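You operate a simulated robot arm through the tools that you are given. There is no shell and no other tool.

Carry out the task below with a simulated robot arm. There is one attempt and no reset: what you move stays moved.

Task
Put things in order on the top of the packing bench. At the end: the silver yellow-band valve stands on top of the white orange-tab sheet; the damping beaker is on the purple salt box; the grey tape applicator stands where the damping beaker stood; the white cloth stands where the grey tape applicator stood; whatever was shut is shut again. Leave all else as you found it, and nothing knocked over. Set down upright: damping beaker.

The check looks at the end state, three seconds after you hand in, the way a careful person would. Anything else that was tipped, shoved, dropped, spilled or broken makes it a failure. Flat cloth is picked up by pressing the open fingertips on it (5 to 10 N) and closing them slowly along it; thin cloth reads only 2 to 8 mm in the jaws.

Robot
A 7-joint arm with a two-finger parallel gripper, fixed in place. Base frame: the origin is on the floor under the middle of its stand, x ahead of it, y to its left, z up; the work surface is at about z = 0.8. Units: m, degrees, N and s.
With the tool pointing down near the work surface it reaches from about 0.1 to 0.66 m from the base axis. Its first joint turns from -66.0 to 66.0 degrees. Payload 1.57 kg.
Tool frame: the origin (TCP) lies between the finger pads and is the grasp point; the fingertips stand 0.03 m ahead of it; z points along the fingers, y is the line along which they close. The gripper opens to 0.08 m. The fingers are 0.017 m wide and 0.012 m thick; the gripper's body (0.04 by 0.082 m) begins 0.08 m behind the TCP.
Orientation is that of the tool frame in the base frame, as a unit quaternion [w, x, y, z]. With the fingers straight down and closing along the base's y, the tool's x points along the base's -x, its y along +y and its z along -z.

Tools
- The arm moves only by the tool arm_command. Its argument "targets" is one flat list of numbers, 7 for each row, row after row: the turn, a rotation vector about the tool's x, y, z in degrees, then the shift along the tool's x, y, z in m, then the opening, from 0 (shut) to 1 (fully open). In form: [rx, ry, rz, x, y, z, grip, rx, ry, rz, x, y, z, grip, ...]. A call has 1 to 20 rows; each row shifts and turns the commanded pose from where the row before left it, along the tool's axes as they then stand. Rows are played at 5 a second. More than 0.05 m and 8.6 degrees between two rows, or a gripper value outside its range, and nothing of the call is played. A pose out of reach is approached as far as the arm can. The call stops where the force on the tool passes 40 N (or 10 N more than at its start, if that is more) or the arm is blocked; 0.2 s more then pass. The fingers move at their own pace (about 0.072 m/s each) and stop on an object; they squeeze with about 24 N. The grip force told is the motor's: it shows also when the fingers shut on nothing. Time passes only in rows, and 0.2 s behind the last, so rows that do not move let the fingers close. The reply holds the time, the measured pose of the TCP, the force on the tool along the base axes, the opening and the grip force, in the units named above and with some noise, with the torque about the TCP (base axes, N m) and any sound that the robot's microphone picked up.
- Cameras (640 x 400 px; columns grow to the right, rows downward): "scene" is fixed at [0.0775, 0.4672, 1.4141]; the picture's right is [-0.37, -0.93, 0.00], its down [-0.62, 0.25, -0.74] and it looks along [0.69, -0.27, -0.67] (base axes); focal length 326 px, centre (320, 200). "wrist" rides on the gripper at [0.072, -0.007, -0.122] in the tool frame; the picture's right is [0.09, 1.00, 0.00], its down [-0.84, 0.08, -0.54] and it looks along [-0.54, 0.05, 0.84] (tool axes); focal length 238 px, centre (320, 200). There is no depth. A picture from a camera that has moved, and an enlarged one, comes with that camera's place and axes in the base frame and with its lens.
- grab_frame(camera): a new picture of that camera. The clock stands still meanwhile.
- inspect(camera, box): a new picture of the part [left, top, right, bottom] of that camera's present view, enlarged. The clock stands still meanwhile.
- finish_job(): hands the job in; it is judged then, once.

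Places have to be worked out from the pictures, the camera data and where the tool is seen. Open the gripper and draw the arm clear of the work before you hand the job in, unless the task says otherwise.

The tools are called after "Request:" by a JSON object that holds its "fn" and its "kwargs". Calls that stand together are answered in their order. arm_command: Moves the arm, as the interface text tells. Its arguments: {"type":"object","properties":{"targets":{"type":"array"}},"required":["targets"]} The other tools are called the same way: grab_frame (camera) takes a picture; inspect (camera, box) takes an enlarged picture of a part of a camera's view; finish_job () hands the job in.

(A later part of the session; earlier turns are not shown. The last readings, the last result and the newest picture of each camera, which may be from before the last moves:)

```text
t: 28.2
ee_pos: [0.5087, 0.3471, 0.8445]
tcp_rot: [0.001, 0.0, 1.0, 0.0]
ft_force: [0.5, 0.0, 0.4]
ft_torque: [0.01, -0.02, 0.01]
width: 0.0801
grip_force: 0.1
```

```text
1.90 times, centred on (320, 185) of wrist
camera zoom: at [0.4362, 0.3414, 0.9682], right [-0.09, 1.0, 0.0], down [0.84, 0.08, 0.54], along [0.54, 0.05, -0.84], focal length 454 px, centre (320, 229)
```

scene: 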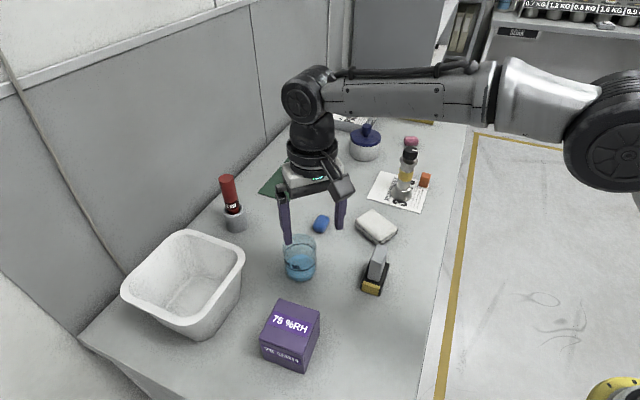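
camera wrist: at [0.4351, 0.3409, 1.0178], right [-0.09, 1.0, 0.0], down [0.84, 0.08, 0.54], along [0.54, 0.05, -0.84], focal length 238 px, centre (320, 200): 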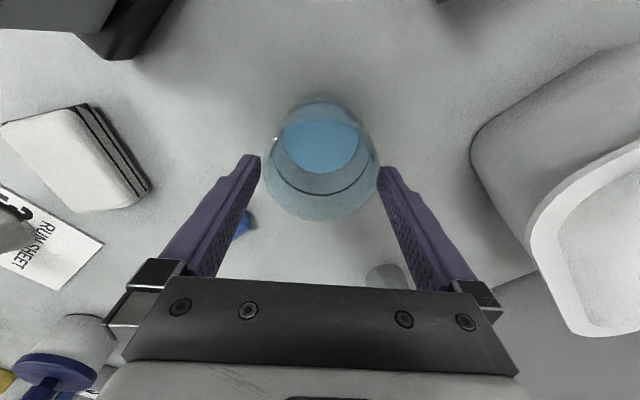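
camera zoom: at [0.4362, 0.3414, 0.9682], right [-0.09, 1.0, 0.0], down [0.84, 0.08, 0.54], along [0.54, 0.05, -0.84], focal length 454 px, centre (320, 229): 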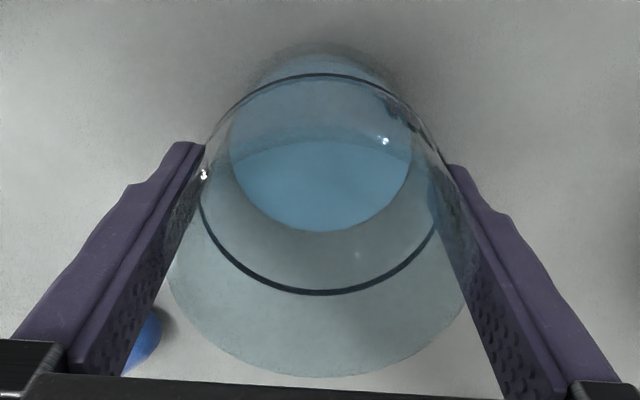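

The beaker sits between the pads with no contact. I'll close slowly.

Request:
{"fn": "arm_command", "kwargs": {"targets": [0, 0, 0, 0, 0, 0, 0.97, 0, 0, 0, 0, 0, 0, 0.95, 0, 0, 0, 0, 0, 0, 0.93, 0, 0, 0, 0, 0, 0, 0.91, 0, 0, 0, 0, 0, 0, 0.88, 0, 0, 0, 0, 0, 0, 0.85, 0, 0, 0, 0, 0, 0, 0.8, 0, 0, 0, 0, 0, 0, 0.8]}}

Request:
{"fn": "inspect", "kwargs": {"camera": "wrist", "box": [220, 80, 420, 290]}}

```text
t: 30.0
ee_pos: [0.5081, 0.3462, 0.8452]
tcp_rot: [0.0, 0.0, 1.0, 0.001]
ft_force: [-0.6, 0.1, 1.5]
ft_torque: [-0.02, 0.02, -0.01]
width: 0.069
grip_force: 23.7
```

```text
1.90 times, centred on (320, 185) of wrist
camera zoom: at [0.4362, 0.3414, 0.9684], right [-0.09, 1.0, 0.0], down [0.84, 0.08, 0.54], along [0.54, 0.05, -0.84], focal length 454 px, centre (320, 229)
```

zoom: 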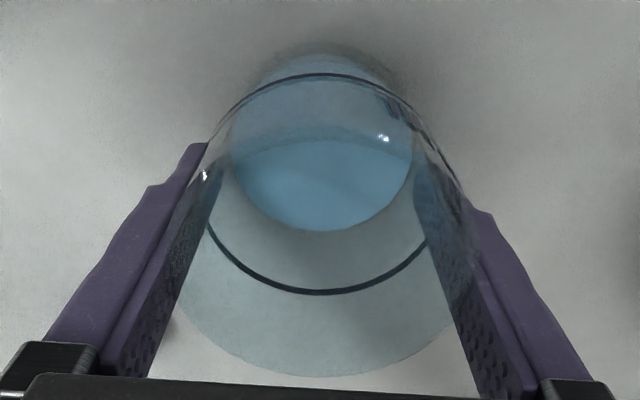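

Gripped at 69 mm. I'll lift gently and check.

Request:
{"fn": "arm_command", "kwargs": {"targets": [0, 0, 0, 0, 0, -0.004, 0.7, 0, 0, 0, 0, 0, -0.008, 0.7, 0, 0, 0, 0, 0, -0.012, 0.7, 0, 0, 0, 0, 0, -0.016, 0.7, 0, 0, 0, 0, 0, -0.01, 0.7, 0, 0, 0, 0, 0, 0, 0.7]}}

Request:
{"fn": "inspect", "kwargs": {"camera": "scene", "box": [240, 160, 360, 320]}}

Request:
{"fn": "grab_frame", "kwargs": {"camera": "wrist"}}

```text
t: 31.4
ee_pos: [0.5084, 0.3461, 0.8954]
tcp_rot: [0.0, 0.001, 1.0, 0.0]
ft_force: [-0.7, -0.5, -1.6]
ft_torque: [-0.01, 0.03, 0.0]
width: 0.0694
grip_force: 24.0
```

```text
2.50 times, centred on (300, 240) of scene
camera zoom: at [0.0775, 0.4672, 1.4141], right [-0.37, -0.93, 0.0], down [-0.62, 0.25, -0.74], along [0.69, -0.27, -0.67], focal length 815 px, centre (370, 100)
```

zoom: 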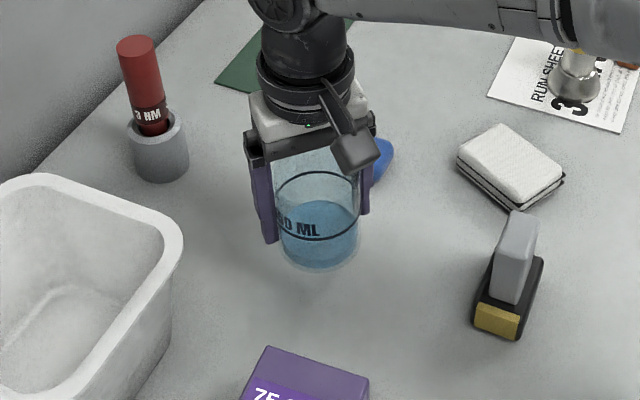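

```text
taken
camera wrist: at [0.4365, 0.3413, 1.0182], right [-0.09, 1.0, 0.0], down [0.84, 0.08, 0.54], along [0.54, 0.05, -0.84], focal length 238 px, centre (320, 200)
```

wrist: 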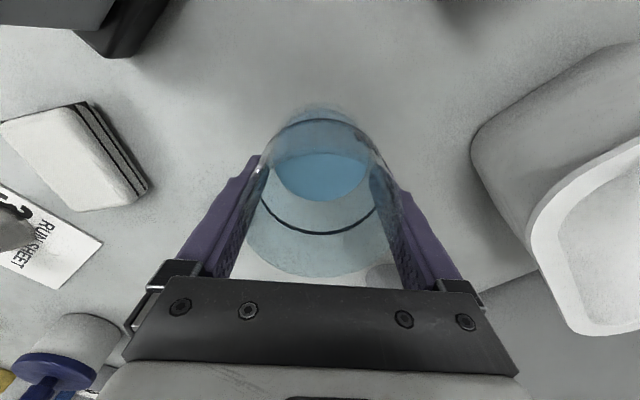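

The beaker is held upright and clear of the bench. I'll raise it and carry it slowly over the salt box.

Request:
{"fn": "arm_command", "kwargs": {"targets": [0, 0, 0, 0, 0, -0.018, 0.7, 0, 0, 0, 0, 0, -0.02, 0.7, 0, 0, 0, 0, 0, -0.02, 0.7, 0, 0, 0, 0, 0, -0.018, 0.7, 0, 0, 0, 0, 0, -0.009, 0.7, 0, 0, 0, 0.012, 0.0055, 0, 0.7, 0, 0, 0, 0.02005, 0.00916, 0, 0.7, 0, 0, 0, 0.02005, 0.00916, 0, 0.7, 0, 0, 0, 0.02005, 0.00916, 0, 0.7, 0, 0, 0, 0.02005, 0.00916, 0, 0.7, 0, 0, 0, 0.02005, 0.00916, 0, 0.7, 0, 0, 0, 0.02005, 0.00916, 0, 0.7, 0, 0, 0, 0.02005, 0.00916, 0, 0.7, 0, 0, 0, 0.00805, 0.00368, 0, 0.7, 0, 0, 0, 0, 0, 0, 0.7, 0, 0, 0, 0, 0, 0, 0.7]}}

Request:
{"fn": "grab_frame", "kwargs": {"camera": "wrist"}}

Request:
{"fn": "inspect", "kwargs": {"camera": "scene", "box": [230, 200, 390, 400]}}

```text
t: 34.8
ee_pos: [0.3461, 0.4203, 0.9819]
tcp_rot: [0.0, 0.0, 1.0, 0.0]
ft_force: [-0.2, 0.4, -1.9]
ft_torque: [0.0, -0.01, -0.03]
width: 0.069
grip_force: 24.0
```

```text
taken
camera wrist: at [0.2745, 0.4154, 1.1038], right [-0.09, 1.0, 0.0], down [0.84, 0.08, 0.54], along [0.54, 0.05, -0.84], focal length 238 px, centre (320, 200)
```

wrist: 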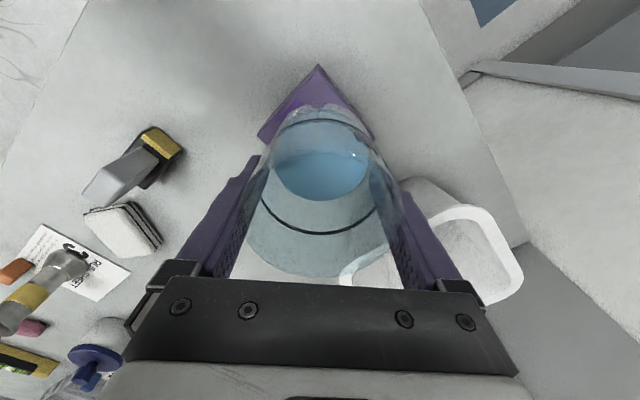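

```text
2.00 times, centred on (310, 300) of scene
camera zoom: at [0.0775, 0.4672, 1.4141], right [-0.37, -0.93, 0.0], down [-0.62, 0.25, -0.74], along [0.69, -0.27, -0.67], focal length 652 px, centre (340, 0)
```

zoom: 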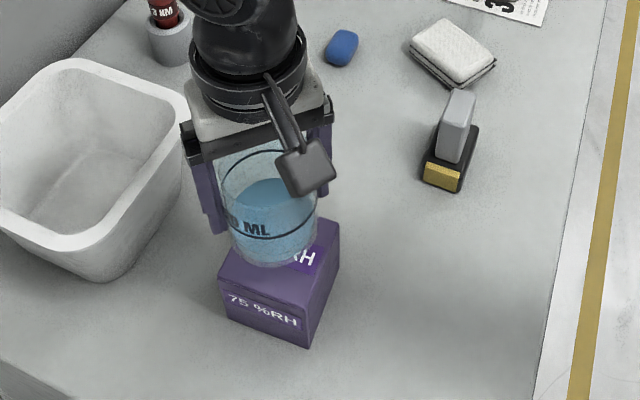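

Positioned over the box centre. I'll lower gently to just above the box top.

Request:
{"fn": "arm_command", "kwargs": {"targets": [0, 0, 0, -0.0012, 0, 0.012, 0.7, 0, 0, 0, 0, 0, 0.015, 0.7, 0, 0, 0, 0, 0, 0.012, 0.7, 0, 0, 0, 0, 0, 0.007, 0.7, 0, 0, 0, 0, 0, 0.003, 0.7, 0, 0, 0, 0, 0, 0, 0.7]}}

Request:
{"fn": "inspect", "kwargs": {"camera": "scene", "box": [230, 220, 360, 390]}}

Request:
{"fn": "grab_frame", "kwargs": {"camera": "wrist"}}

```text
t: 36.2
ee_pos: [0.3479, 0.4198, 0.9304]
tcp_rot: [0.001, 0.001, 1.0, 0.0]
ft_force: [0.3, 0.4, -1.1]
ft_torque: [-0.03, 0.01, 0.01]
width: 0.0693
grip_force: 24.5
```

```text
2.35 times, centred on (295, 305) of scene
camera zoom: at [0.0775, 0.4672, 1.4141], right [-0.37, -0.93, 0.0], down [-0.62, 0.25, -0.74], along [0.69, -0.27, -0.67], focal length 767 px, centre (379, -47)
```

zoom: 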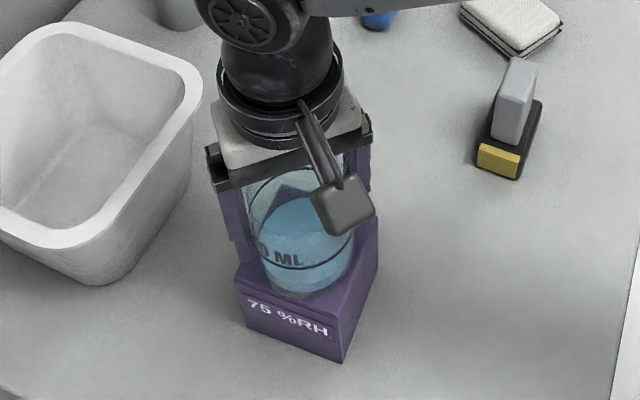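

```text
taken
camera wrist: at [0.2766, 0.4143, 1.0538], right [-0.09, 1.0, 0.0], down [0.84, 0.08, 0.54], along [0.54, 0.05, -0.84], focal length 238 px, centre (320, 200)
```

wrist: 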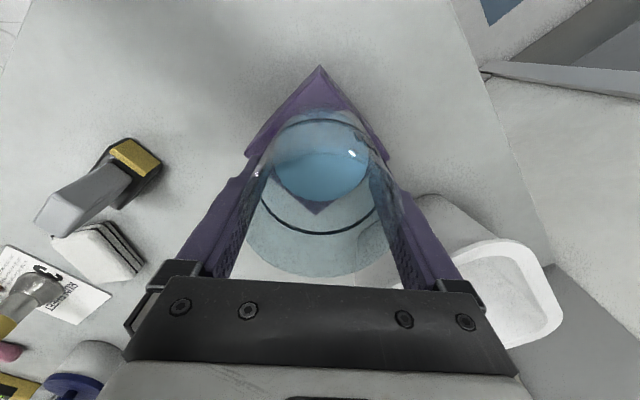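

The bottom is within a few mm of the box top. I'll lower in 1 mm steps, watching the force.

Request:
{"fn": "arm_command", "kwargs": {"targets": [0, 0, 0, 0, 0, 0.001, 0.7, 0, 0, 0, 0, 0, 0.001, 0.7, 0, 0, 0, 0, 0, 0, 0.7]}}

Request:
{"fn": "arm_command", "kwargs": {"targets": [0, 0, 0, 0, 0, 0.001, 0.7, 0, 0, 0, 0, 0, 0, 0.7]}}

```text
t: 37.0
ee_pos: [0.348, 0.4207, 0.9306]
tcp_rot: [0.001, 0.0, 1.0, 0.002]
ft_force: [-1.1, -2.3, 6.3]
ft_torque: [-0.22, 0.2, -0.02]
width: 0.0692
grip_force: 24.0
```

```text
t: 37.6
ee_pos: [0.3501, 0.4196, 0.9303]
tcp_rot: [0.001, 0.0, 1.0, 0.002]
ft_force: [-1.2, -1.7, 12.2]
ft_torque: [-0.22, 0.16, -0.03]
width: 0.0692
grip_force: 24.3
```

Contact with the box top is confirmed. I'll ease the press, then open the fingers gradually.

Request:
{"fn": "arm_command", "kwargs": {"targets": [0, 0, 0, 0, 0, -0.0015, 0.8, 0, 0, 0, 0, 0, 0, 0.85, 0, 0, 0, 0, 0, 0, 0.88, 0, 0, 0, 0, 0, 0, 0.9, 0, 0, 0, 0, 0, 0, 0.93, 0, 0, 0, 0, 0, 0, 0.96, 0, 0, 0, 0, 0, 0, 1, 0, 0, 0, 0, 0, 0, 1]}}

Request:
{"fn": "inspect", "kwargs": {"camera": "scene", "box": [230, 220, 360, 390]}}

Request:
{"fn": "inspect", "kwargs": {"camera": "wrist", "box": [220, 50, 420, 290]}}

```text
t: 39.4
ee_pos: [0.3477, 0.4196, 0.9295]
tcp_rot: [-0.001, -0.001, 1.0, 0.0]
ft_force: [0.5, 0.3, 1.0]
ft_torque: [0.01, 0.02, 0.0]
width: 0.0801
grip_force: 0.0
```

```text
2.35 times, centred on (295, 305) of scene
camera zoom: at [0.0775, 0.4672, 1.4141], right [-0.37, -0.93, 0.0], down [-0.62, 0.25, -0.74], along [0.69, -0.27, -0.67], focal length 767 px, centre (379, -47)
```

zoom: 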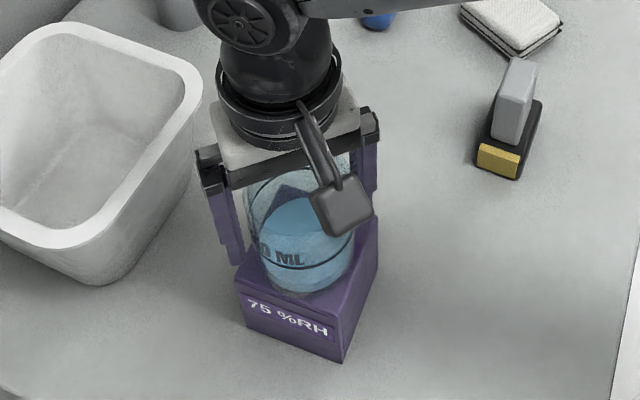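

```text
1.67 times, centred on (320, 170) of wrist
camera zoom: at [0.2769, 0.4148, 1.0526], right [-0.09, 1.0, 0.0], down [0.84, 0.08, 0.54], along [0.54, 0.05, -0.84], focal length 397 px, centre (320, 250)
```

zoom: 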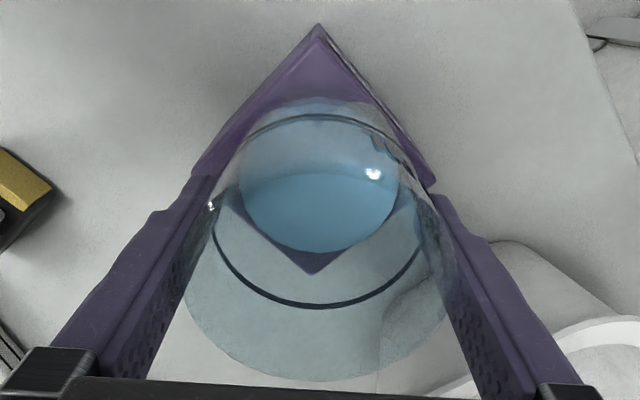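

The beaker stands on the box and the fingers are open. I'll rise straight up slowly to clear the rim.

Request:
{"fn": "arm_command", "kwargs": {"targets": [0, 0, 0, 0, 0, -0.006, 1, 0, 0, 0, 0, 0, -0.01, 1, 0, 0, 0, 0, 0, -0.01, 1, 0, 0, 0, 0, 0, -0.012, 1, 0, 0, 0, 0, 0, -0.012, 1, 0, 0, 0, 0, 0, -0.015, 1, 0, 0, 0, 0, 0, -0.02, 1, 0, 0, 0, 0, 0, -0.02, 1, 0, 0, 0, 0, 0, -0.02, 1, 0, 0, 0, 0, 0, 0, 1]}}

Request:
{"fn": "grab_frame", "kwargs": {"camera": "scene"}}

Request:
{"fn": "grab_frame", "kwargs": {"camera": "wrist"}}

```text
t: 41.6
ee_pos: [0.3472, 0.4207, 1.0553]
tcp_rot: [0.0, -0.001, 1.0, 0.001]
ft_force: [0.0, 0.1, 0.2]
ft_torque: [-0.01, 0.0, 0.03]
width: 0.0797
grip_force: 0.0
```

```text
taken
```

scene: 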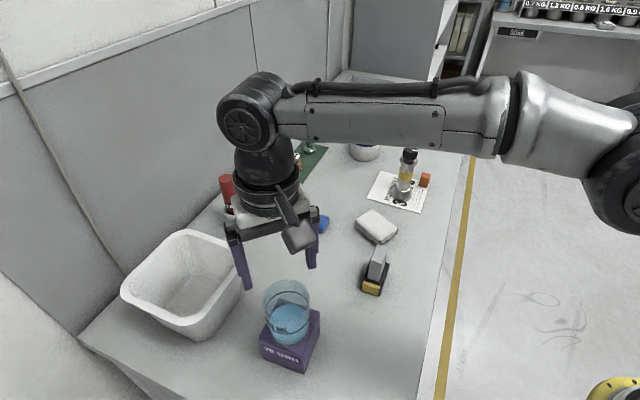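

```text
taken
camera wrist: at [0.276, 0.4158, 1.1776], right [-0.09, 1.0, 0.0], down [0.84, 0.08, 0.54], along [0.54, 0.05, -0.84], focal length 238 px, centre (320, 200)
```

wrist: 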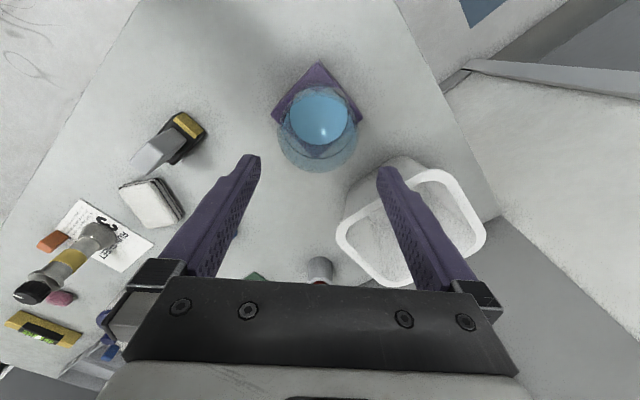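

The beaker stands upright, centred on the box. Next I'll move over to view the tape applicator closely.

Request:
{"fn": "arm_command", "kwargs": {"targets": [0, 0, 0, 0.003, -0.042, 0, 1, 0, 0, 0, 0.003, -0.042, 0, 1, 0, 0, 0, 0.003, -0.042, 0, 1, 0, 0, 0, 0.003, -0.042, 0.02, 1, 0, 0, 0, 0.003, -0.042, 0.02, 1, 0, 0, 0, 0, 0, 0, 1]}}

Request:
{"fn": "grab_frame", "kwargs": {"camera": "wrist"}}

Request:
{"fn": "inspect", "kwargs": {"camera": "wrist", "box": [240, 60, 400, 200]}}

Request:
{"fn": "inspect", "kwargs": {"camera": "scene", "box": [260, 230, 400, 380]}}

```text
t: 43.0
ee_pos: [0.3318, 0.2085, 1.0148]
tcp_rot: [0.0, 0.0, 1.0, -0.001]
ft_force: [-0.5, -0.2, 0.2]
ft_torque: [0.01, 0.01, -0.02]
width: 0.08
grip_force: 0.1
```

```text
taken
camera wrist: at [0.2607, 0.2032, 1.138], right [-0.09, 1.0, 0.0], down [0.84, 0.08, 0.54], along [0.54, 0.05, -0.84], focal length 238 px, centre (320, 200)
```

wrist: 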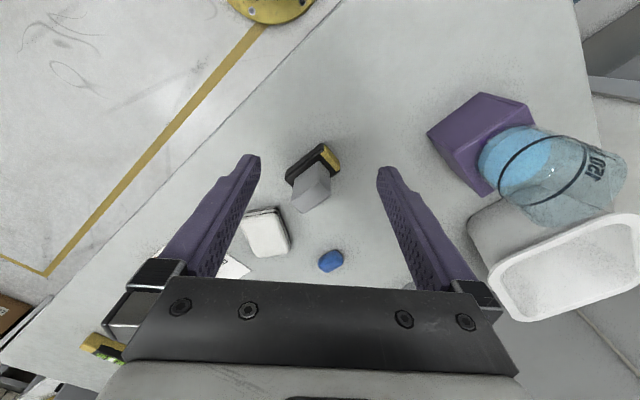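

```text
2.86 times, centred on (320, 130) of wrist
camera zoom: at [0.2607, 0.2032, 1.138], right [-0.09, 1.0, 0.0], down [0.84, 0.08, 0.54], along [0.54, 0.05, -0.84], focal length 681 px, centre (320, 400)
```

zoom: 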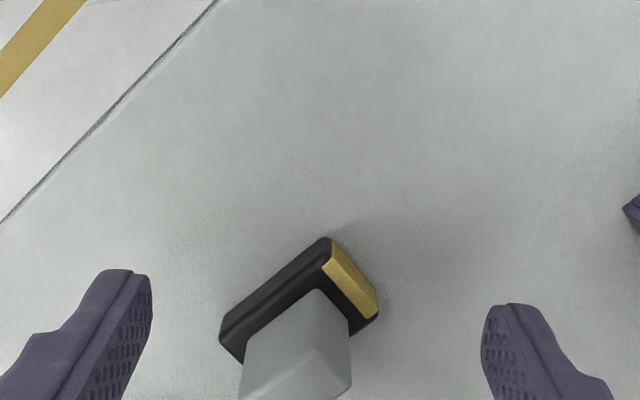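

```text
2.67 times, centred on (330, 305) of scene
camera zoom: at [0.0775, 0.4672, 1.4141], right [-0.37, -0.93, 0.0], down [-0.62, 0.25, -0.74], along [0.69, -0.27, -0.67], focal length 869 px, centre (293, -80)
```

zoom: 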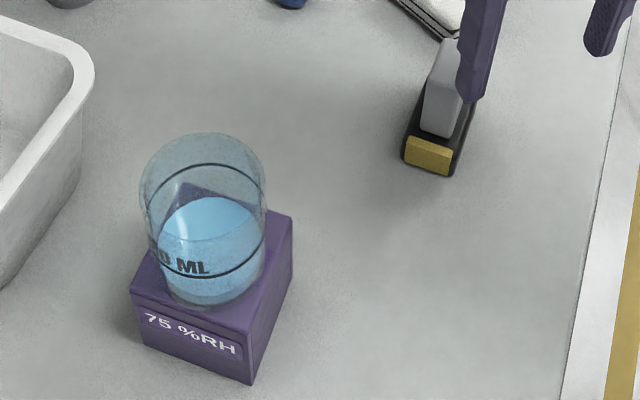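

I'll zoom in on the applicator itself.

Request:
{"fn": "inspect", "kwargs": {"camera": "wrist", "box": [265, 130, 365, 230]}}

Request:
{"fn": "inspect", "kwargs": {"camera": "scene", "box": [340, 190, 420, 310]}}

```text
4.00 times, centred on (315, 180) of wrist
camera zoom: at [0.2607, 0.2032, 1.138], right [-0.09, 1.0, 0.0], down [0.84, 0.08, 0.54], along [0.54, 0.05, -0.84], focal length 953 px, centre (340, 280)
```

zoom: 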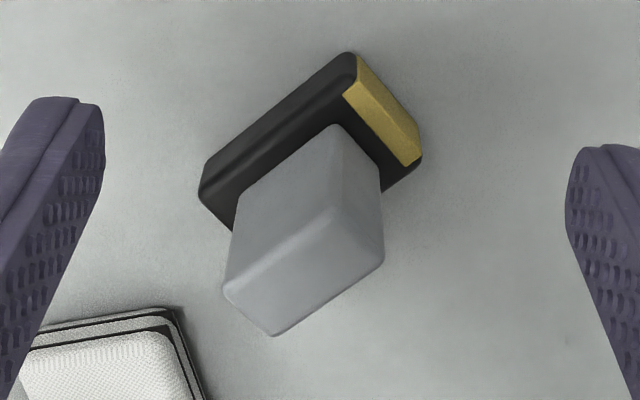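

```text
3.33 times, centred on (380, 250) of scene
camera zoom: at [0.0775, 0.4672, 1.4141], right [-0.37, -0.93, 0.0], down [-0.62, 0.25, -0.74], along [0.69, -0.27, -0.67], focal length 1086 px, centre (120, 33)
```

zoom: 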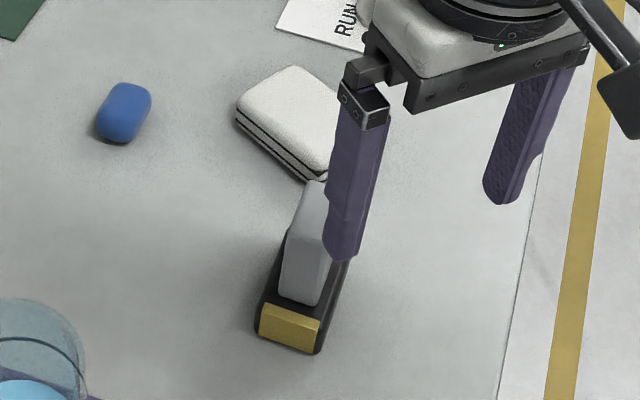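

The applicator's grey block is about 46×26 mm, turned 45°, centred near (0.4265, 0.2065), with its top at about 0.876. I'll turn the tool 45° so the fingers close across the thin side.

Request:
{"fn": "arm_command", "kwargs": {"targets": [0, 0, 7.5, 0, 0, 0, 1, 0, 0, 7.5, 0, 0, 0, 1, 0, 0, 7.5, 0, 0, 0, 1, 0, 0, 7.5, 0, 0, 0, 1, 0, 0, 7.5, 0, 0, 0, 1, 0, 0, 7.5, 0, 0, 0, 1, 0, 0, 0, 0, 0, 0, 1]}}

Request:
{"fn": "grab_frame", "kwargs": {"camera": "wrist"}}

```text
t: 44.6
ee_pos: [0.3334, 0.2112, 1.0154]
tcp_rot: [0.0, 0.383, 0.924, 0.0]
ft_force: [0.3, -0.4, -0.4]
ft_torque: [-0.04, 0.01, 0.03]
width: 0.0802
grip_force: 0.0
```

```text
taken
camera wrist: at [0.2782, 0.2586, 1.1373], right [0.64, 0.77, 0.0], down [0.65, -0.54, 0.54], along [0.42, -0.35, -0.84], focal length 238 px, centre (320, 200)
```

wrist: 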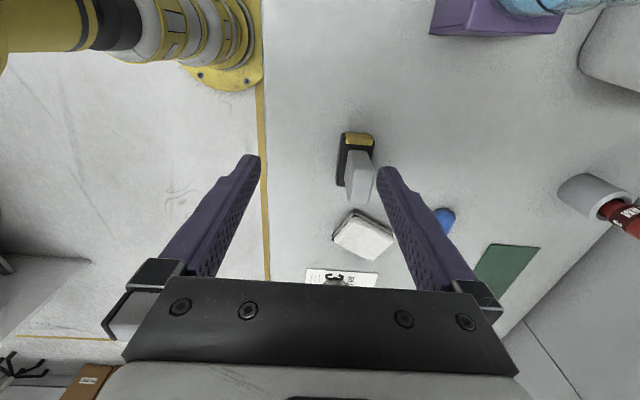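

The rotation is right. I'll move above the applicator at a safe height and check its alignment.

Request:
{"fn": "arm_command", "kwargs": {"targets": [0, 0, 0, -0.0231, 0.0212, 0, 1, 0, 0, 0, -0.0231, 0.0212, 0, 1, 0, 0, 0, -0.0231, 0.0212, 0, 1, 0, 0, 0, 0, 0, 0.03, 1, 0, 0, 0, 0, 0, 0.025, 1, 0, 0, 0, 0, 0, 0, 1]}}

Request:
{"fn": "grab_frame", "kwargs": {"camera": "wrist"}}

Request:
{"fn": "inspect", "kwargs": {"camera": "wrist", "box": [240, 60, 400, 220]}}

Request:
{"fn": "inspect", "kwargs": {"camera": "scene", "box": [320, 170, 440, 320]}}

```text
t: 46.0
ee_pos: [0.4281, 0.2064, 0.9594]
tcp_rot: [0.0, 0.383, 0.924, 0.0]
ft_force: [1.0, 0.0, -0.3]
ft_torque: [-0.01, -0.04, 0.0]
width: 0.0802
grip_force: 0.0
```

```text
taken
camera wrist: at [0.3728, 0.254, 1.0822], right [0.64, 0.77, 0.0], down [0.65, -0.54, 0.54], along [0.42, -0.35, -0.84], focal length 238 px, centre (320, 200)
```

wrist: 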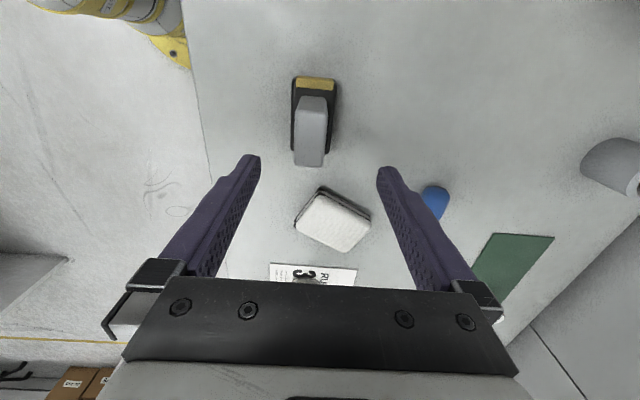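

```text
2.50 times, centred on (320, 140) of wrist
camera zoom: at [0.3728, 0.254, 1.0822], right [0.64, 0.77, 0.0], down [0.65, -0.54, 0.54], along [0.42, -0.35, -0.84], focal length 596 px, centre (320, 350)
```

zoom: 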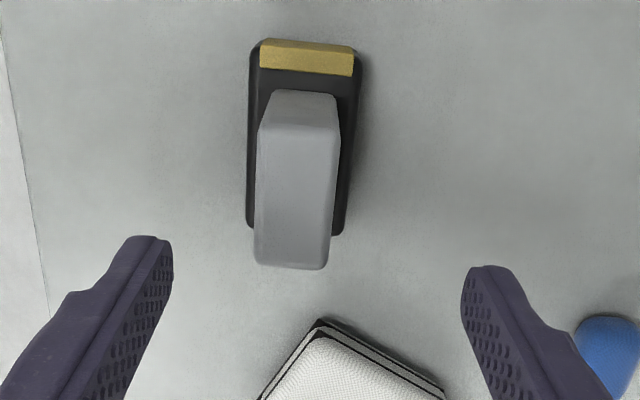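

```text
2.67 times, centred on (380, 245) of scene
camera zoom: at [0.0775, 0.4672, 1.4141], right [-0.37, -0.93, 0.0], down [-0.62, 0.25, -0.74], along [0.69, -0.27, -0.67], focal length 869 px, centre (160, 80)
```

zoom: 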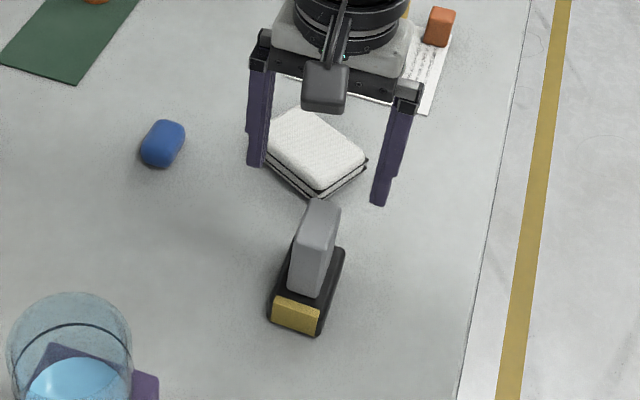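

From here the block sits about 9 mm to the tool's -y and about 4 mm to its +x. I'll correct for that and lower part way, keeping the tips above the block, then recheck.

Request:
{"fn": "arm_command", "kwargs": {"targets": [0, 0, 0, 0.004, -0.009, 0, 1, 0, 0, 0, 0, 0, 0.02, 1, 0, 0, 0, 0, 0, 0.015, 1, 0, 0, 0, 0, 0, 0, 1]}}

Request:
{"fn": "inspect", "kwargs": {"camera": "wrist", "box": [220, 80, 420, 240]}}

Request:
{"fn": "inspect", "kwargs": {"camera": "scene", "box": [320, 170, 440, 320]}}

```text
t: 47.0
ee_pos: [0.4183, 0.2038, 0.9246]
tcp_rot: [0.0, 0.382, 0.924, 0.0]
ft_force: [0.0, 0.0, 0.0]
ft_torque: [-0.01, 0.02, -0.01]
width: 0.08
grip_force: 0.1
```

```text
2.50 times, centred on (320, 160) of wrist
camera zoom: at [0.3628, 0.2503, 1.0475], right [0.64, 0.77, 0.0], down [0.65, -0.54, 0.54], along [0.42, -0.35, -0.84], focal length 596 px, centre (320, 300)
```

zoom: 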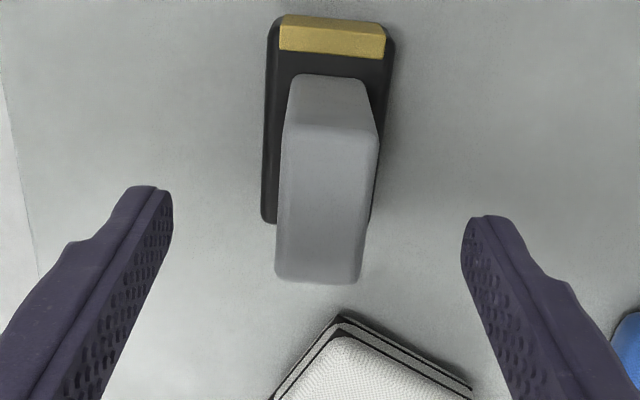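

```text
2.67 times, centred on (380, 245) of scene
camera zoom: at [0.0775, 0.4672, 1.4141], right [-0.37, -0.93, 0.0], down [-0.62, 0.25, -0.74], along [0.69, -0.27, -0.67], focal length 869 px, centre (160, 80)
```

zoom: 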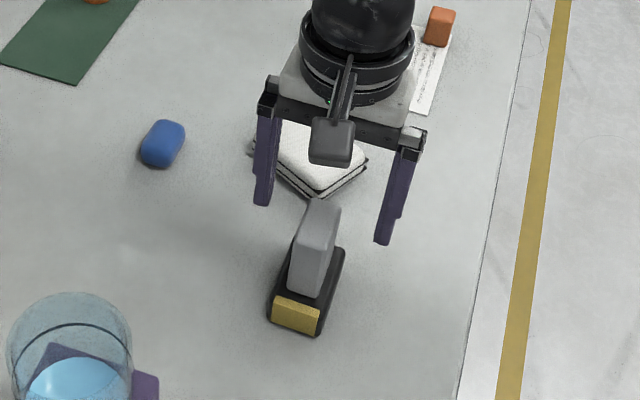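

Centred within about 1 mm. I'll lower to grip height (TCP z ≈ 0.86).

Request:
{"fn": "arm_command", "kwargs": {"targets": [0, 0, 0, 0, 0.001, 0.02, 1, 0, 0, 0, 0, 0, 0.02, 1, 0, 0, 0, 0, 0, 0.015, 1, 0, 0, 0, 0, 0, 0.01, 1, 0, 0, 0, 0, 0, 0, 1]}}

Request:
{"fn": "inspect", "kwargs": {"camera": "wrist", "box": [200, 60, 440, 290]}}

Request:
{"fn": "inspect", "kwargs": {"camera": "scene", "box": [320, 200, 440, 320]}}

```text
t: 48.2
ee_pos: [0.42, 0.203, 0.8589]
tcp_rot: [0.0, 0.383, 0.924, 0.0]
ft_force: [-0.6, -0.4, -0.4]
ft_torque: [-0.02, 0.0, 0.01]
width: 0.08
grip_force: 0.1
```

```text
1.74 times, centred on (320, 175) of wrist
camera zoom: at [0.364, 0.2512, 0.9816], right [0.64, 0.77, 0.0], down [0.65, -0.54, 0.54], along [0.42, -0.35, -0.84], focal length 414 px, centre (320, 244)
```

zoom: 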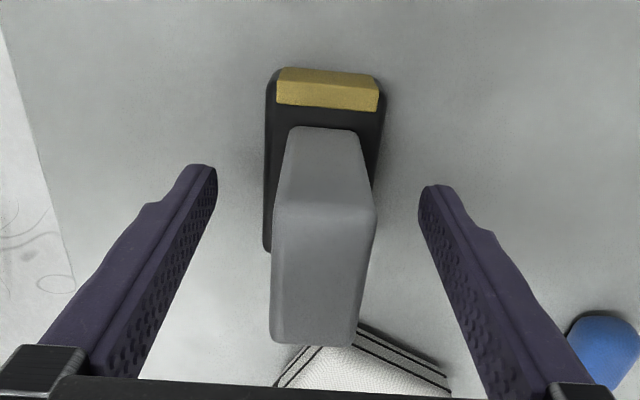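

```text
3.33 times, centred on (380, 260) of scene
camera zoom: at [0.0775, 0.4672, 1.4141], right [-0.37, -0.93, 0.0], down [-0.62, 0.25, -0.74], along [0.69, -0.27, -0.67], focal length 1086 px, centre (120, 0)
```

zoom: 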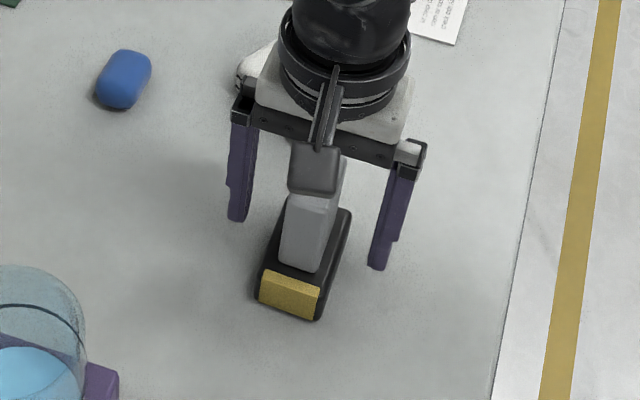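

The block is between the fingers with the tips above the black base. I'll close slowly.

Request:
{"fn": "arm_command", "kwargs": {"targets": [0, 0, 0, 0, 0, 0, 0.7, 0, 0, 0, 0, 0, 0, 0.55, 0, 0, 0, 0, 0, 0, 0.45, 0, 0, 0, 0, 0, 0, 0.4, 0, 0, 0, 0, 0, 0, 0.36, 0, 0, 0, 0, 0, 0, 0.32, 0, 0, 0, 0, 0, 0, 0.28, 0, 0, 0, 0, 0, 0, 0.2, 0, 0, 0, 0, 0, 0, 0, 0, 0, 0, 0, 0, 0, 0]}}

Request:
{"fn": "inspect", "kwargs": {"camera": "wrist", "box": [200, 60, 440, 290]}}

Request:
{"fn": "inspect", "kwargs": {"camera": "scene", "box": [320, 200, 440, 320]}}

```text
t: 50.4
ee_pos: [0.4193, 0.2032, 0.8592]
tcp_rot: [0.0, 0.383, 0.924, 0.0]
ft_force: [0.4, -0.1, 0.8]
ft_torque: [0.0, 0.02, 0.02]
width: 0.0445
grip_force: 24.5
```

```text
1.74 times, centred on (320, 175) of wrist
camera zoom: at [0.364, 0.2512, 0.9817], right [0.64, 0.77, 0.0], down [0.65, -0.54, 0.54], along [0.42, -0.35, -0.84], focal length 414 px, centre (320, 244)
```

zoom: 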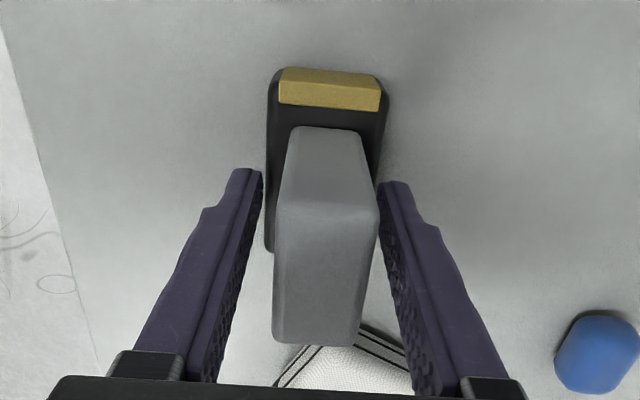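

```text
3.33 times, centred on (380, 260) of scene
camera zoom: at [0.0775, 0.4672, 1.4141], right [-0.37, -0.93, 0.0], down [-0.62, 0.25, -0.74], along [0.69, -0.27, -0.67], focal length 1086 px, centre (120, 0)
```

zoom: 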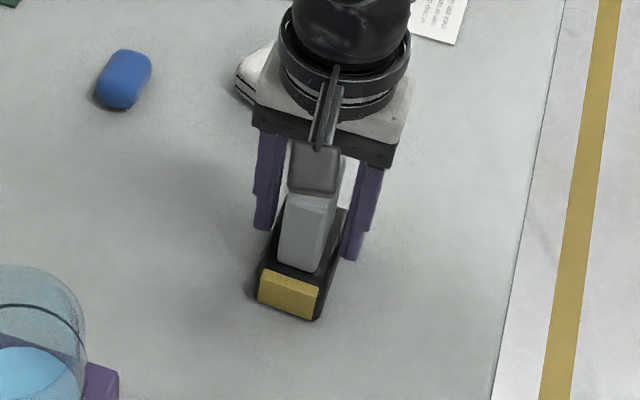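

The jaws stopped at 44.5 mm, so the fingertips are catching the very top of the black base (its top is near z 0.83) rather than the grey block. I'll open, lower about 23 mm to grip the base sides squarely, and close again.

Request:
{"fn": "arm_command", "kwargs": {"targets": [0, 0, 0, 0, 0, 0, 0.6, 0, 0, 0, 0, 0, 0, 0.9, 0, 0, 0, 0, 0, 0, 1, 0, 0, 0, 0, 0, 0.008, 1, 0, 0, 0, 0, 0, 0.008, 1, 0, 0, 0, 0, 0, 0.006, 1, 0, 0, 0, 0, 0, 0, 1]}}

Request:
{"fn": "inspect", "kwargs": {"camera": "wrist", "box": [200, 60, 440, 290]}}

Request:
{"fn": "inspect", "kwargs": {"camera": "scene", "box": [320, 200, 440, 320]}}

```text
t: 52.0
ee_pos: [0.4196, 0.2045, 0.8371]
tcp_rot: [0.0, 0.382, 0.924, 0.0]
ft_force: [-0.2, -0.3, -0.3]
ft_torque: [0.0, -0.02, 0.01]
width: 0.0802
grip_force: 0.1
```

```text
1.74 times, centred on (320, 175) of wrist
camera zoom: at [0.3637, 0.2515, 0.9601], right [0.64, 0.77, 0.0], down [0.65, -0.54, 0.54], along [0.42, -0.35, -0.84], focal length 414 px, centre (320, 244)
```

zoom: 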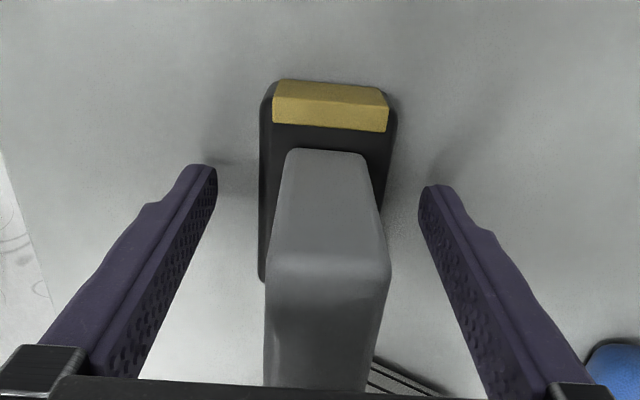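

```text
3.33 times, centred on (380, 260) of scene
camera zoom: at [0.0775, 0.4672, 1.4141], right [-0.37, -0.93, 0.0], down [-0.62, 0.25, -0.74], along [0.69, -0.27, -0.67], focal length 1086 px, centre (120, 0)
```

zoom: 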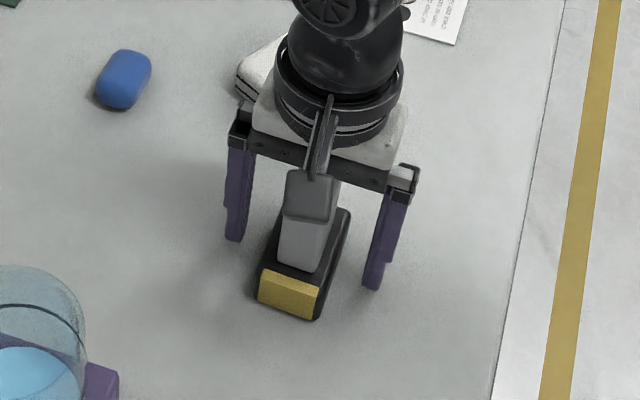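

Fingers straddle the base with no contact. I'll close slowly on the base sides.

Request:
{"fn": "arm_command", "kwargs": {"targets": [0, 0, 0, 0, 0, 0, 0.8, 0, 0, 0, 0, 0, 0, 0.7, 0, 0, 0, 0, 0, 0, 0.64, 0, 0, 0, 0, 0, 0, 0.6, 0, 0, 0, 0, 0, 0, 0.57, 0, 0, 0, 0, 0, 0, 0.54, 0, 0, 0, 0, 0, 0, 0.5, 0, 0, 0, 0, 0, 0, 0.4, 0, 0, 0, 0, 0, 0, 0.2, 0, 0, 0, 0, 0, 0, 0.2]}}

Request:
{"fn": "inspect", "kwargs": {"camera": "wrist", "box": [200, 60, 440, 290]}}

```text
t: 54.2
ee_pos: [0.4195, 0.2035, 0.8372]
tcp_rot: [0.0, 0.383, 0.924, -0.001]
ft_force: [-0.2, -0.9, 0.7]
ft_torque: [0.01, 0.0, -0.02]
width: 0.0445
grip_force: 23.8
```

```text
1.74 times, centred on (320, 175) of wrist
camera zoom: at [0.3637, 0.2514, 0.9602], right [0.64, 0.77, 0.0], down [0.65, -0.54, 0.54], along [0.42, -0.35, -0.84], focal length 414 px, centre (320, 244)
```

zoom: 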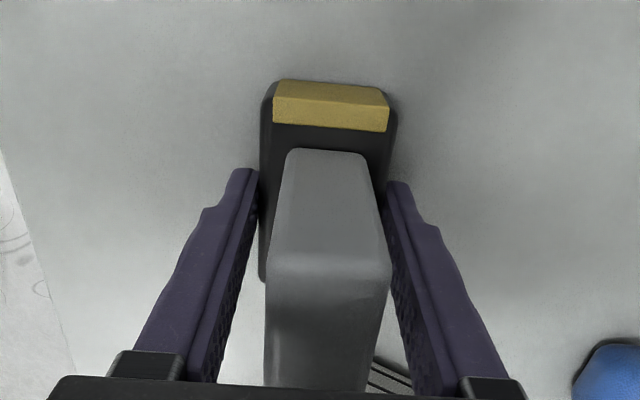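

Firm grip on the base sides, 44.5 mm and centred. The applicator's original spot is about (0.4196, 0.2037). I'll lift and check.

Request:
{"fn": "arm_command", "kwargs": {"targets": [0, 0, 0, 0, 0, -0.005, 0.2, 0, 0, 0, 0, 0, -0.01, 0.2, 0, 0, 0, 0, 0, -0.015, 0.2, 0, 0, 0, 0, 0, -0.02, 0.2, 0, 0, 0, 0, 0, -0.02, 0.2, 0, 0, 0, 0, 0, 0, 0.2]}}

Request:
{"fn": "inspect", "kwargs": {"camera": "scene", "box": [300, 180, 440, 320]}}

Request:
{"fn": "grab_frame", "kwargs": {"camera": "wrist"}}

```text
t: 55.6
ee_pos: [0.4197, 0.204, 0.9095]
tcp_rot: [0.0, 0.382, 0.924, 0.0]
ft_force: [-0.2, -0.4, -1.7]
ft_torque: [0.0, 0.01, -0.02]
width: 0.0446
grip_force: 24.2
```

```text
2.86 times, centred on (370, 250) of scene
camera zoom: at [0.0775, 0.4672, 1.4141], right [-0.37, -0.93, 0.0], down [-0.62, 0.25, -0.74], along [0.69, -0.27, -0.67], focal length 931 px, centre (177, 57)
```

zoom: 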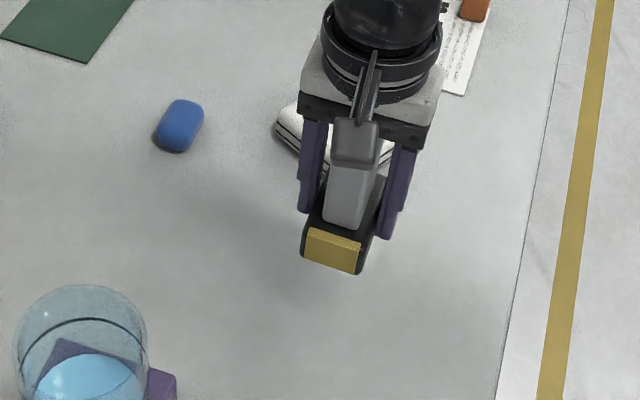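

```text
taken
camera wrist: at [0.3636, 0.2514, 1.0319], right [0.64, 0.77, 0.0], down [0.65, -0.54, 0.54], along [0.42, -0.35, -0.84], focal length 238 px, centre (320, 200)
```

wrist: 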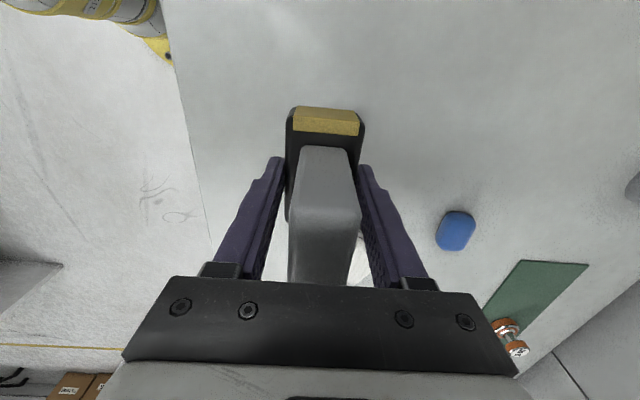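

Held level and clear. I'll carry it to the beaker's former spot at about (0.506, 0.347).

Request:
{"fn": "arm_command", "kwargs": {"targets": [0, 0, 0, 0.0067, 0.0271, 0, 0.2, 0, 0, 0, 0.0067, 0.0271, 0, 0.2, 0, 0, 0, 0.0067, 0.0271, 0, 0.2, 0, 0, 0, 0.0067, 0.0271, 0, 0.2, 0, 0, 0, 0.0067, 0.0271, 0, 0.2, 0, 0, 0, 0.0067, 0.0271, 0, 0.2, 0, 0, 0, 0, 0, 0, 0.2, 0, 0, 0, 0, 0, 0, 0.2]}}

Request:
{"fn": "grab_frame", "kwargs": {"camera": "scene"}}

Request:
{"fn": "grab_frame", "kwargs": {"camera": "wrist"}}

```text
t: 57.4
ee_pos: [0.5066, 0.3484, 0.9081]
tcp_rot: [-0.001, 0.383, 0.924, 0.0]
ft_force: [0.4, -0.3, -1.9]
ft_torque: [0.0, -0.01, -0.02]
width: 0.0446
grip_force: 23.9
```

```text
taken
```

scene: 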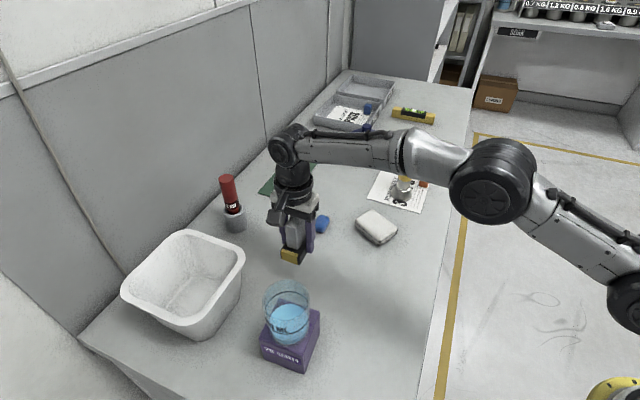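

```text
taken
camera wrist: at [0.4503, 0.3955, 1.031], right [0.64, 0.77, 0.0], down [0.65, -0.54, 0.54], along [0.42, -0.35, -0.84], focal length 238 px, centre (320, 200)
```

wrist: 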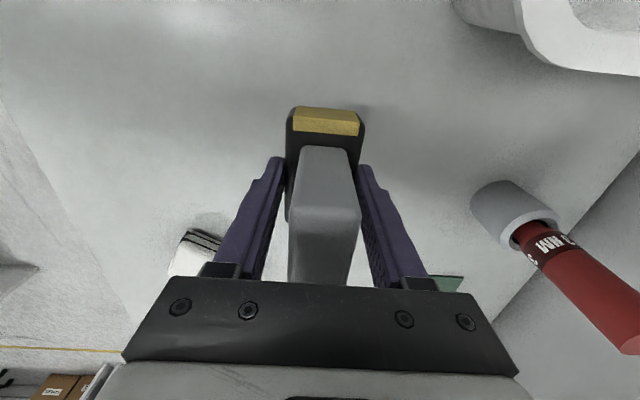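

Above the target with clear space around. I'll lower to just above the bench.

Request:
{"fn": "arm_command", "kwargs": {"targets": [0, 0, 0, 0, -0.001, 0.02, 0.2, 0, 0, 0, 0, 0, 0.02, 0.2, 0, 0, 0, 0, 0, 0.015, 0.2, 0, 0, 0, 0, 0, 0.01, 0.2, 0, 0, 0, 0, 0, 0.003, 0.2, 0, 0, 0, 0, 0, 0, 0.2]}}

Request:
{"fn": "arm_command", "kwargs": {"targets": [0, 0, 0, 0, 0, 0.001, 0.2, 0, 0, 0, 0, 0, 0.001, 0.2, 0, 0, 0, 0, 0, 0, 0.2]}}

```text
t: 58.8
ee_pos: [0.5045, 0.3468, 0.8395]
tcp_rot: [0.0, 0.382, 0.924, 0.0]
ft_force: [0.0, 1.0, -2.9]
ft_torque: [-0.01, -0.02, 0.02]
width: 0.0445
grip_force: 23.9
```

```text
t: 59.6
ee_pos: [0.5054, 0.3474, 0.8383]
tcp_rot: [0.0, 0.382, 0.924, 0.0]
ft_force: [-0.7, 0.4, -2.1]
ft_torque: [-0.01, 0.01, 0.02]
width: 0.0446
grip_force: 24.3
```

Not yet in contact. I'll continue down in 1 mm steps.

Request:
{"fn": "arm_command", "kwargs": {"targets": [0, 0, 0, 0, 0, 0.001, 0.2, 0, 0, 0, 0, 0, 0, 0.2, 0, 0, 0, 0, 0, 0, 0.2]}}

Request:
{"fn": "arm_command", "kwargs": {"targets": [0, 0, 0, 0, 0, 0.001, 0.2, 0, 0, 0, 0, 0, 0, 0.2, 0, 0, 0, 0, 0, 0, 0.2]}}

```text
t: 60.4
ee_pos: [0.5044, 0.3474, 0.8376]
tcp_rot: [0.0, 0.383, 0.924, 0.0]
ft_force: [0.6, 0.1, -1.2]
ft_torque: [-0.04, 0.0, 0.0]
width: 0.0446
grip_force: 23.7
```

```text
t: 61.2
ee_pos: [0.5043, 0.3464, 0.8371]
tcp_rot: [0.0, 0.383, 0.924, 0.002]
ft_force: [-2.0, 1.8, 6.8]
ft_torque: [-0.05, 0.17, -0.03]
width: 0.0447
grip_force: 23.5
```

Touchdown at about (0.5045, 0.347), which matches the beaker's former spot. I'll open gradually.

Request:
{"fn": "arm_command", "kwargs": {"targets": [0, 0, 0, 0, 0, -0.0005, 0.5, 0, 0, 0, 0, 0, 0, 0.56, 0, 0, 0, 0, 0, 0, 0.6, 0, 0, 0, 0, 0, 0, 0.7, 0, 0, 0, 0, 0, 0, 0.85, 0, 0, 0, 0, 0, 0, 1, 0, 0, 0, 0, 0, 0, 1]}}

Request:
{"fn": "grab_frame", "kwargs": {"camera": "wrist"}}

```text
t: 62.8
ee_pos: [0.5048, 0.3475, 0.8375]
tcp_rot: [0.001, 0.383, 0.924, 0.0]
ft_force: [-0.5, -0.6, -0.6]
ft_torque: [0.01, -0.04, 0.03]
width: 0.0802
grip_force: 0.1
```

```text
taken
camera wrist: at [0.4495, 0.3938, 0.9595], right [0.64, 0.77, 0.0], down [0.65, -0.54, 0.54], along [0.42, -0.35, -0.84], focal length 238 px, centre (320, 200)
```

wrist: 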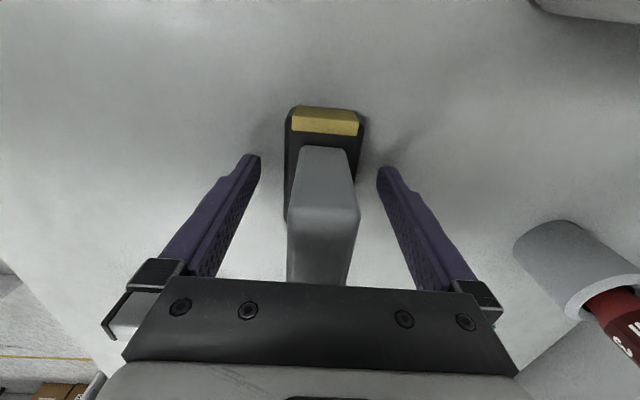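

Released and standing. I'll rise clear, turn the tool to the cloth's orientation (about -15°), and then move over to view it.

Request:
{"fn": "arm_command", "kwargs": {"targets": [0, 0, 0, 0, 0, -0.02, 1, 0, 0, 0, 0, 0, -0.03, 1, 0, 0, 0, 0, 0, -0.035, 1, 0, 0, 0, 0, 0, -0.035, 1, 0, 0, -7.5, 0, 0, 0, 1, 0, 0, -7.5, 0, 0, 0, 1, 0, 0, -7.5, 0, 0, 0, 1, 0, 0, -7.5, 0, 0, 0, 1, 0, 0, -7.5, 0, 0, 0, 1, 0, 0, -7.5, 0, 0, 0, 1, 0, 0, -7.5, 0, 0, 0, 1, 0, 0, -7.5, 0, 0, 0, 1, 0, 0, 0, 0.0168, -0.0338, -0.005, 1, 0, 0, 0, 0.0168, -0.0338, -0.005, 1, 0, 0, 0, 0.0168, -0.0338, -0.005, 1, 0, 0, 0, 0.0168, -0.0338, -0.005, 1, 0, 0, 0, 0.0168, -0.0338, 0, 1, 0, 0, 0, 0.0168, -0.0338, 0, 1, 0, 0, 0, 0, 0, 0, 1]}}

Request:
{"fn": "grab_frame", "kwargs": {"camera": "wrist"}}

Request:
{"fn": "grab_frame", "kwargs": {"camera": "scene"}}

```text
t: 66.8
ee_pos: [0.4598, 0.1237, 0.9789]
tcp_rot: [0.001, -0.13, 0.992, 0.0]
ft_force: [0.6, 0.3, -0.1]
ft_torque: [-0.01, -0.02, -0.01]
width: 0.0799
grip_force: 0.0
```

```text
taken
camera wrist: at [0.3911, 0.1012, 1.1014], right [-0.35, 0.94, 0.0], down [0.79, 0.29, 0.54], along [0.51, 0.19, -0.84], focal length 238 px, centre (320, 200)
```

wrist: 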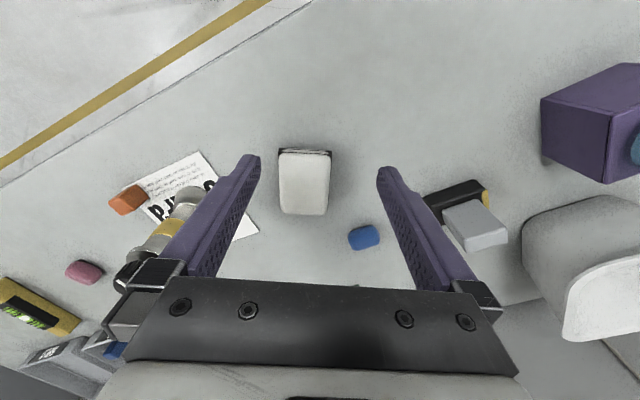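

```text
taken
```

scene: 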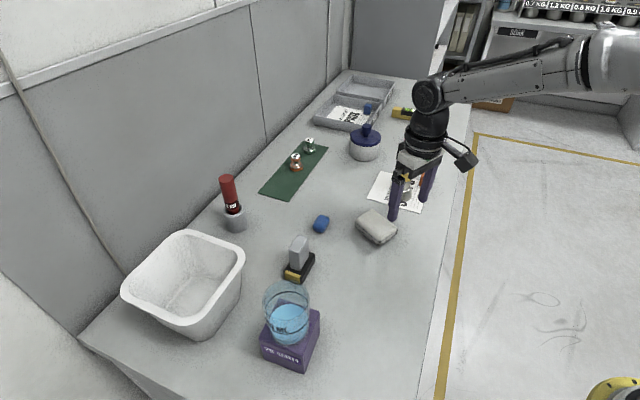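

I'll zoom on the cloth in both cameras to judge its size, thickness and orientation.

Request:
{"fn": "inspect", "kwargs": {"camera": "wrist", "box": [255, 130, 355, 230]}}

Request:
{"fn": "inspect", "kwargs": {"camera": "scene", "box": [340, 195, 410, 255]}}

Request:
{"fn": "inspect", "kwargs": {"camera": "scene", "box": [240, 220, 340, 380]}}

```text
4.00 times, centred on (305, 180) of wrist
camera zoom: at [0.3911, 0.1012, 1.1014], right [-0.35, 0.94, 0.0], down [0.79, 0.29, 0.54], along [0.51, 0.19, -0.84], focal length 953 px, centre (380, 280)
```

zoom: 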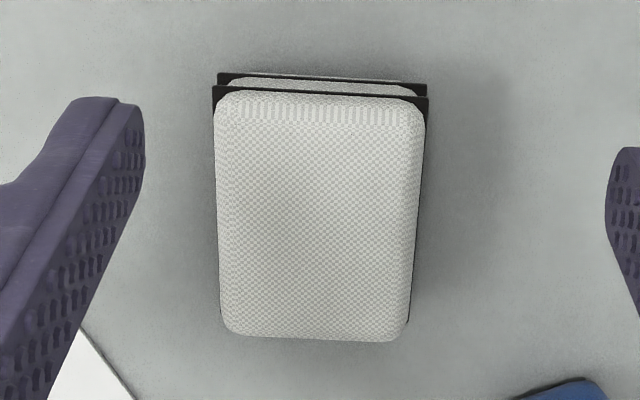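

```text
6.67 times, centred on (375, 225) of scene
camera zoom: at [0.0775, 0.4672, 1.4141], right [-0.37, -0.93, 0.0], down [-0.62, 0.25, -0.74], along [0.69, -0.27, -0.67], focal length 2173 px, centre (-47, 33)
```

zoom: 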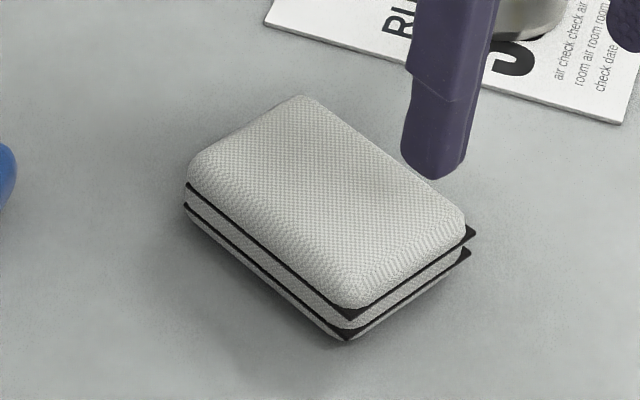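

```text
2.50 times, centred on (290, 300) of scene
camera zoom: at [0.0775, 0.4672, 1.4141], right [-0.37, -0.93, 0.0], down [-0.62, 0.25, -0.74], along [0.69, -0.27, -0.67], focal length 815 px, centre (395, -50)
```

zoom: 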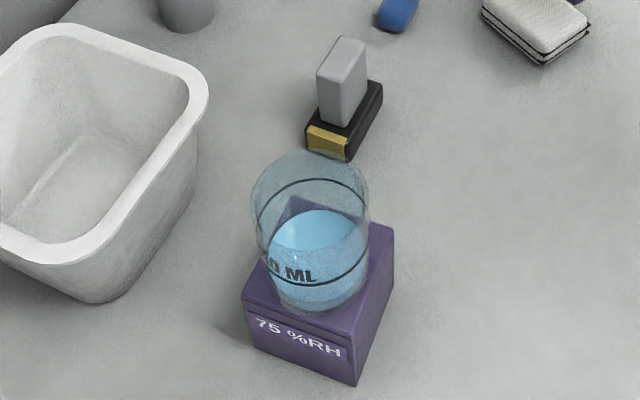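

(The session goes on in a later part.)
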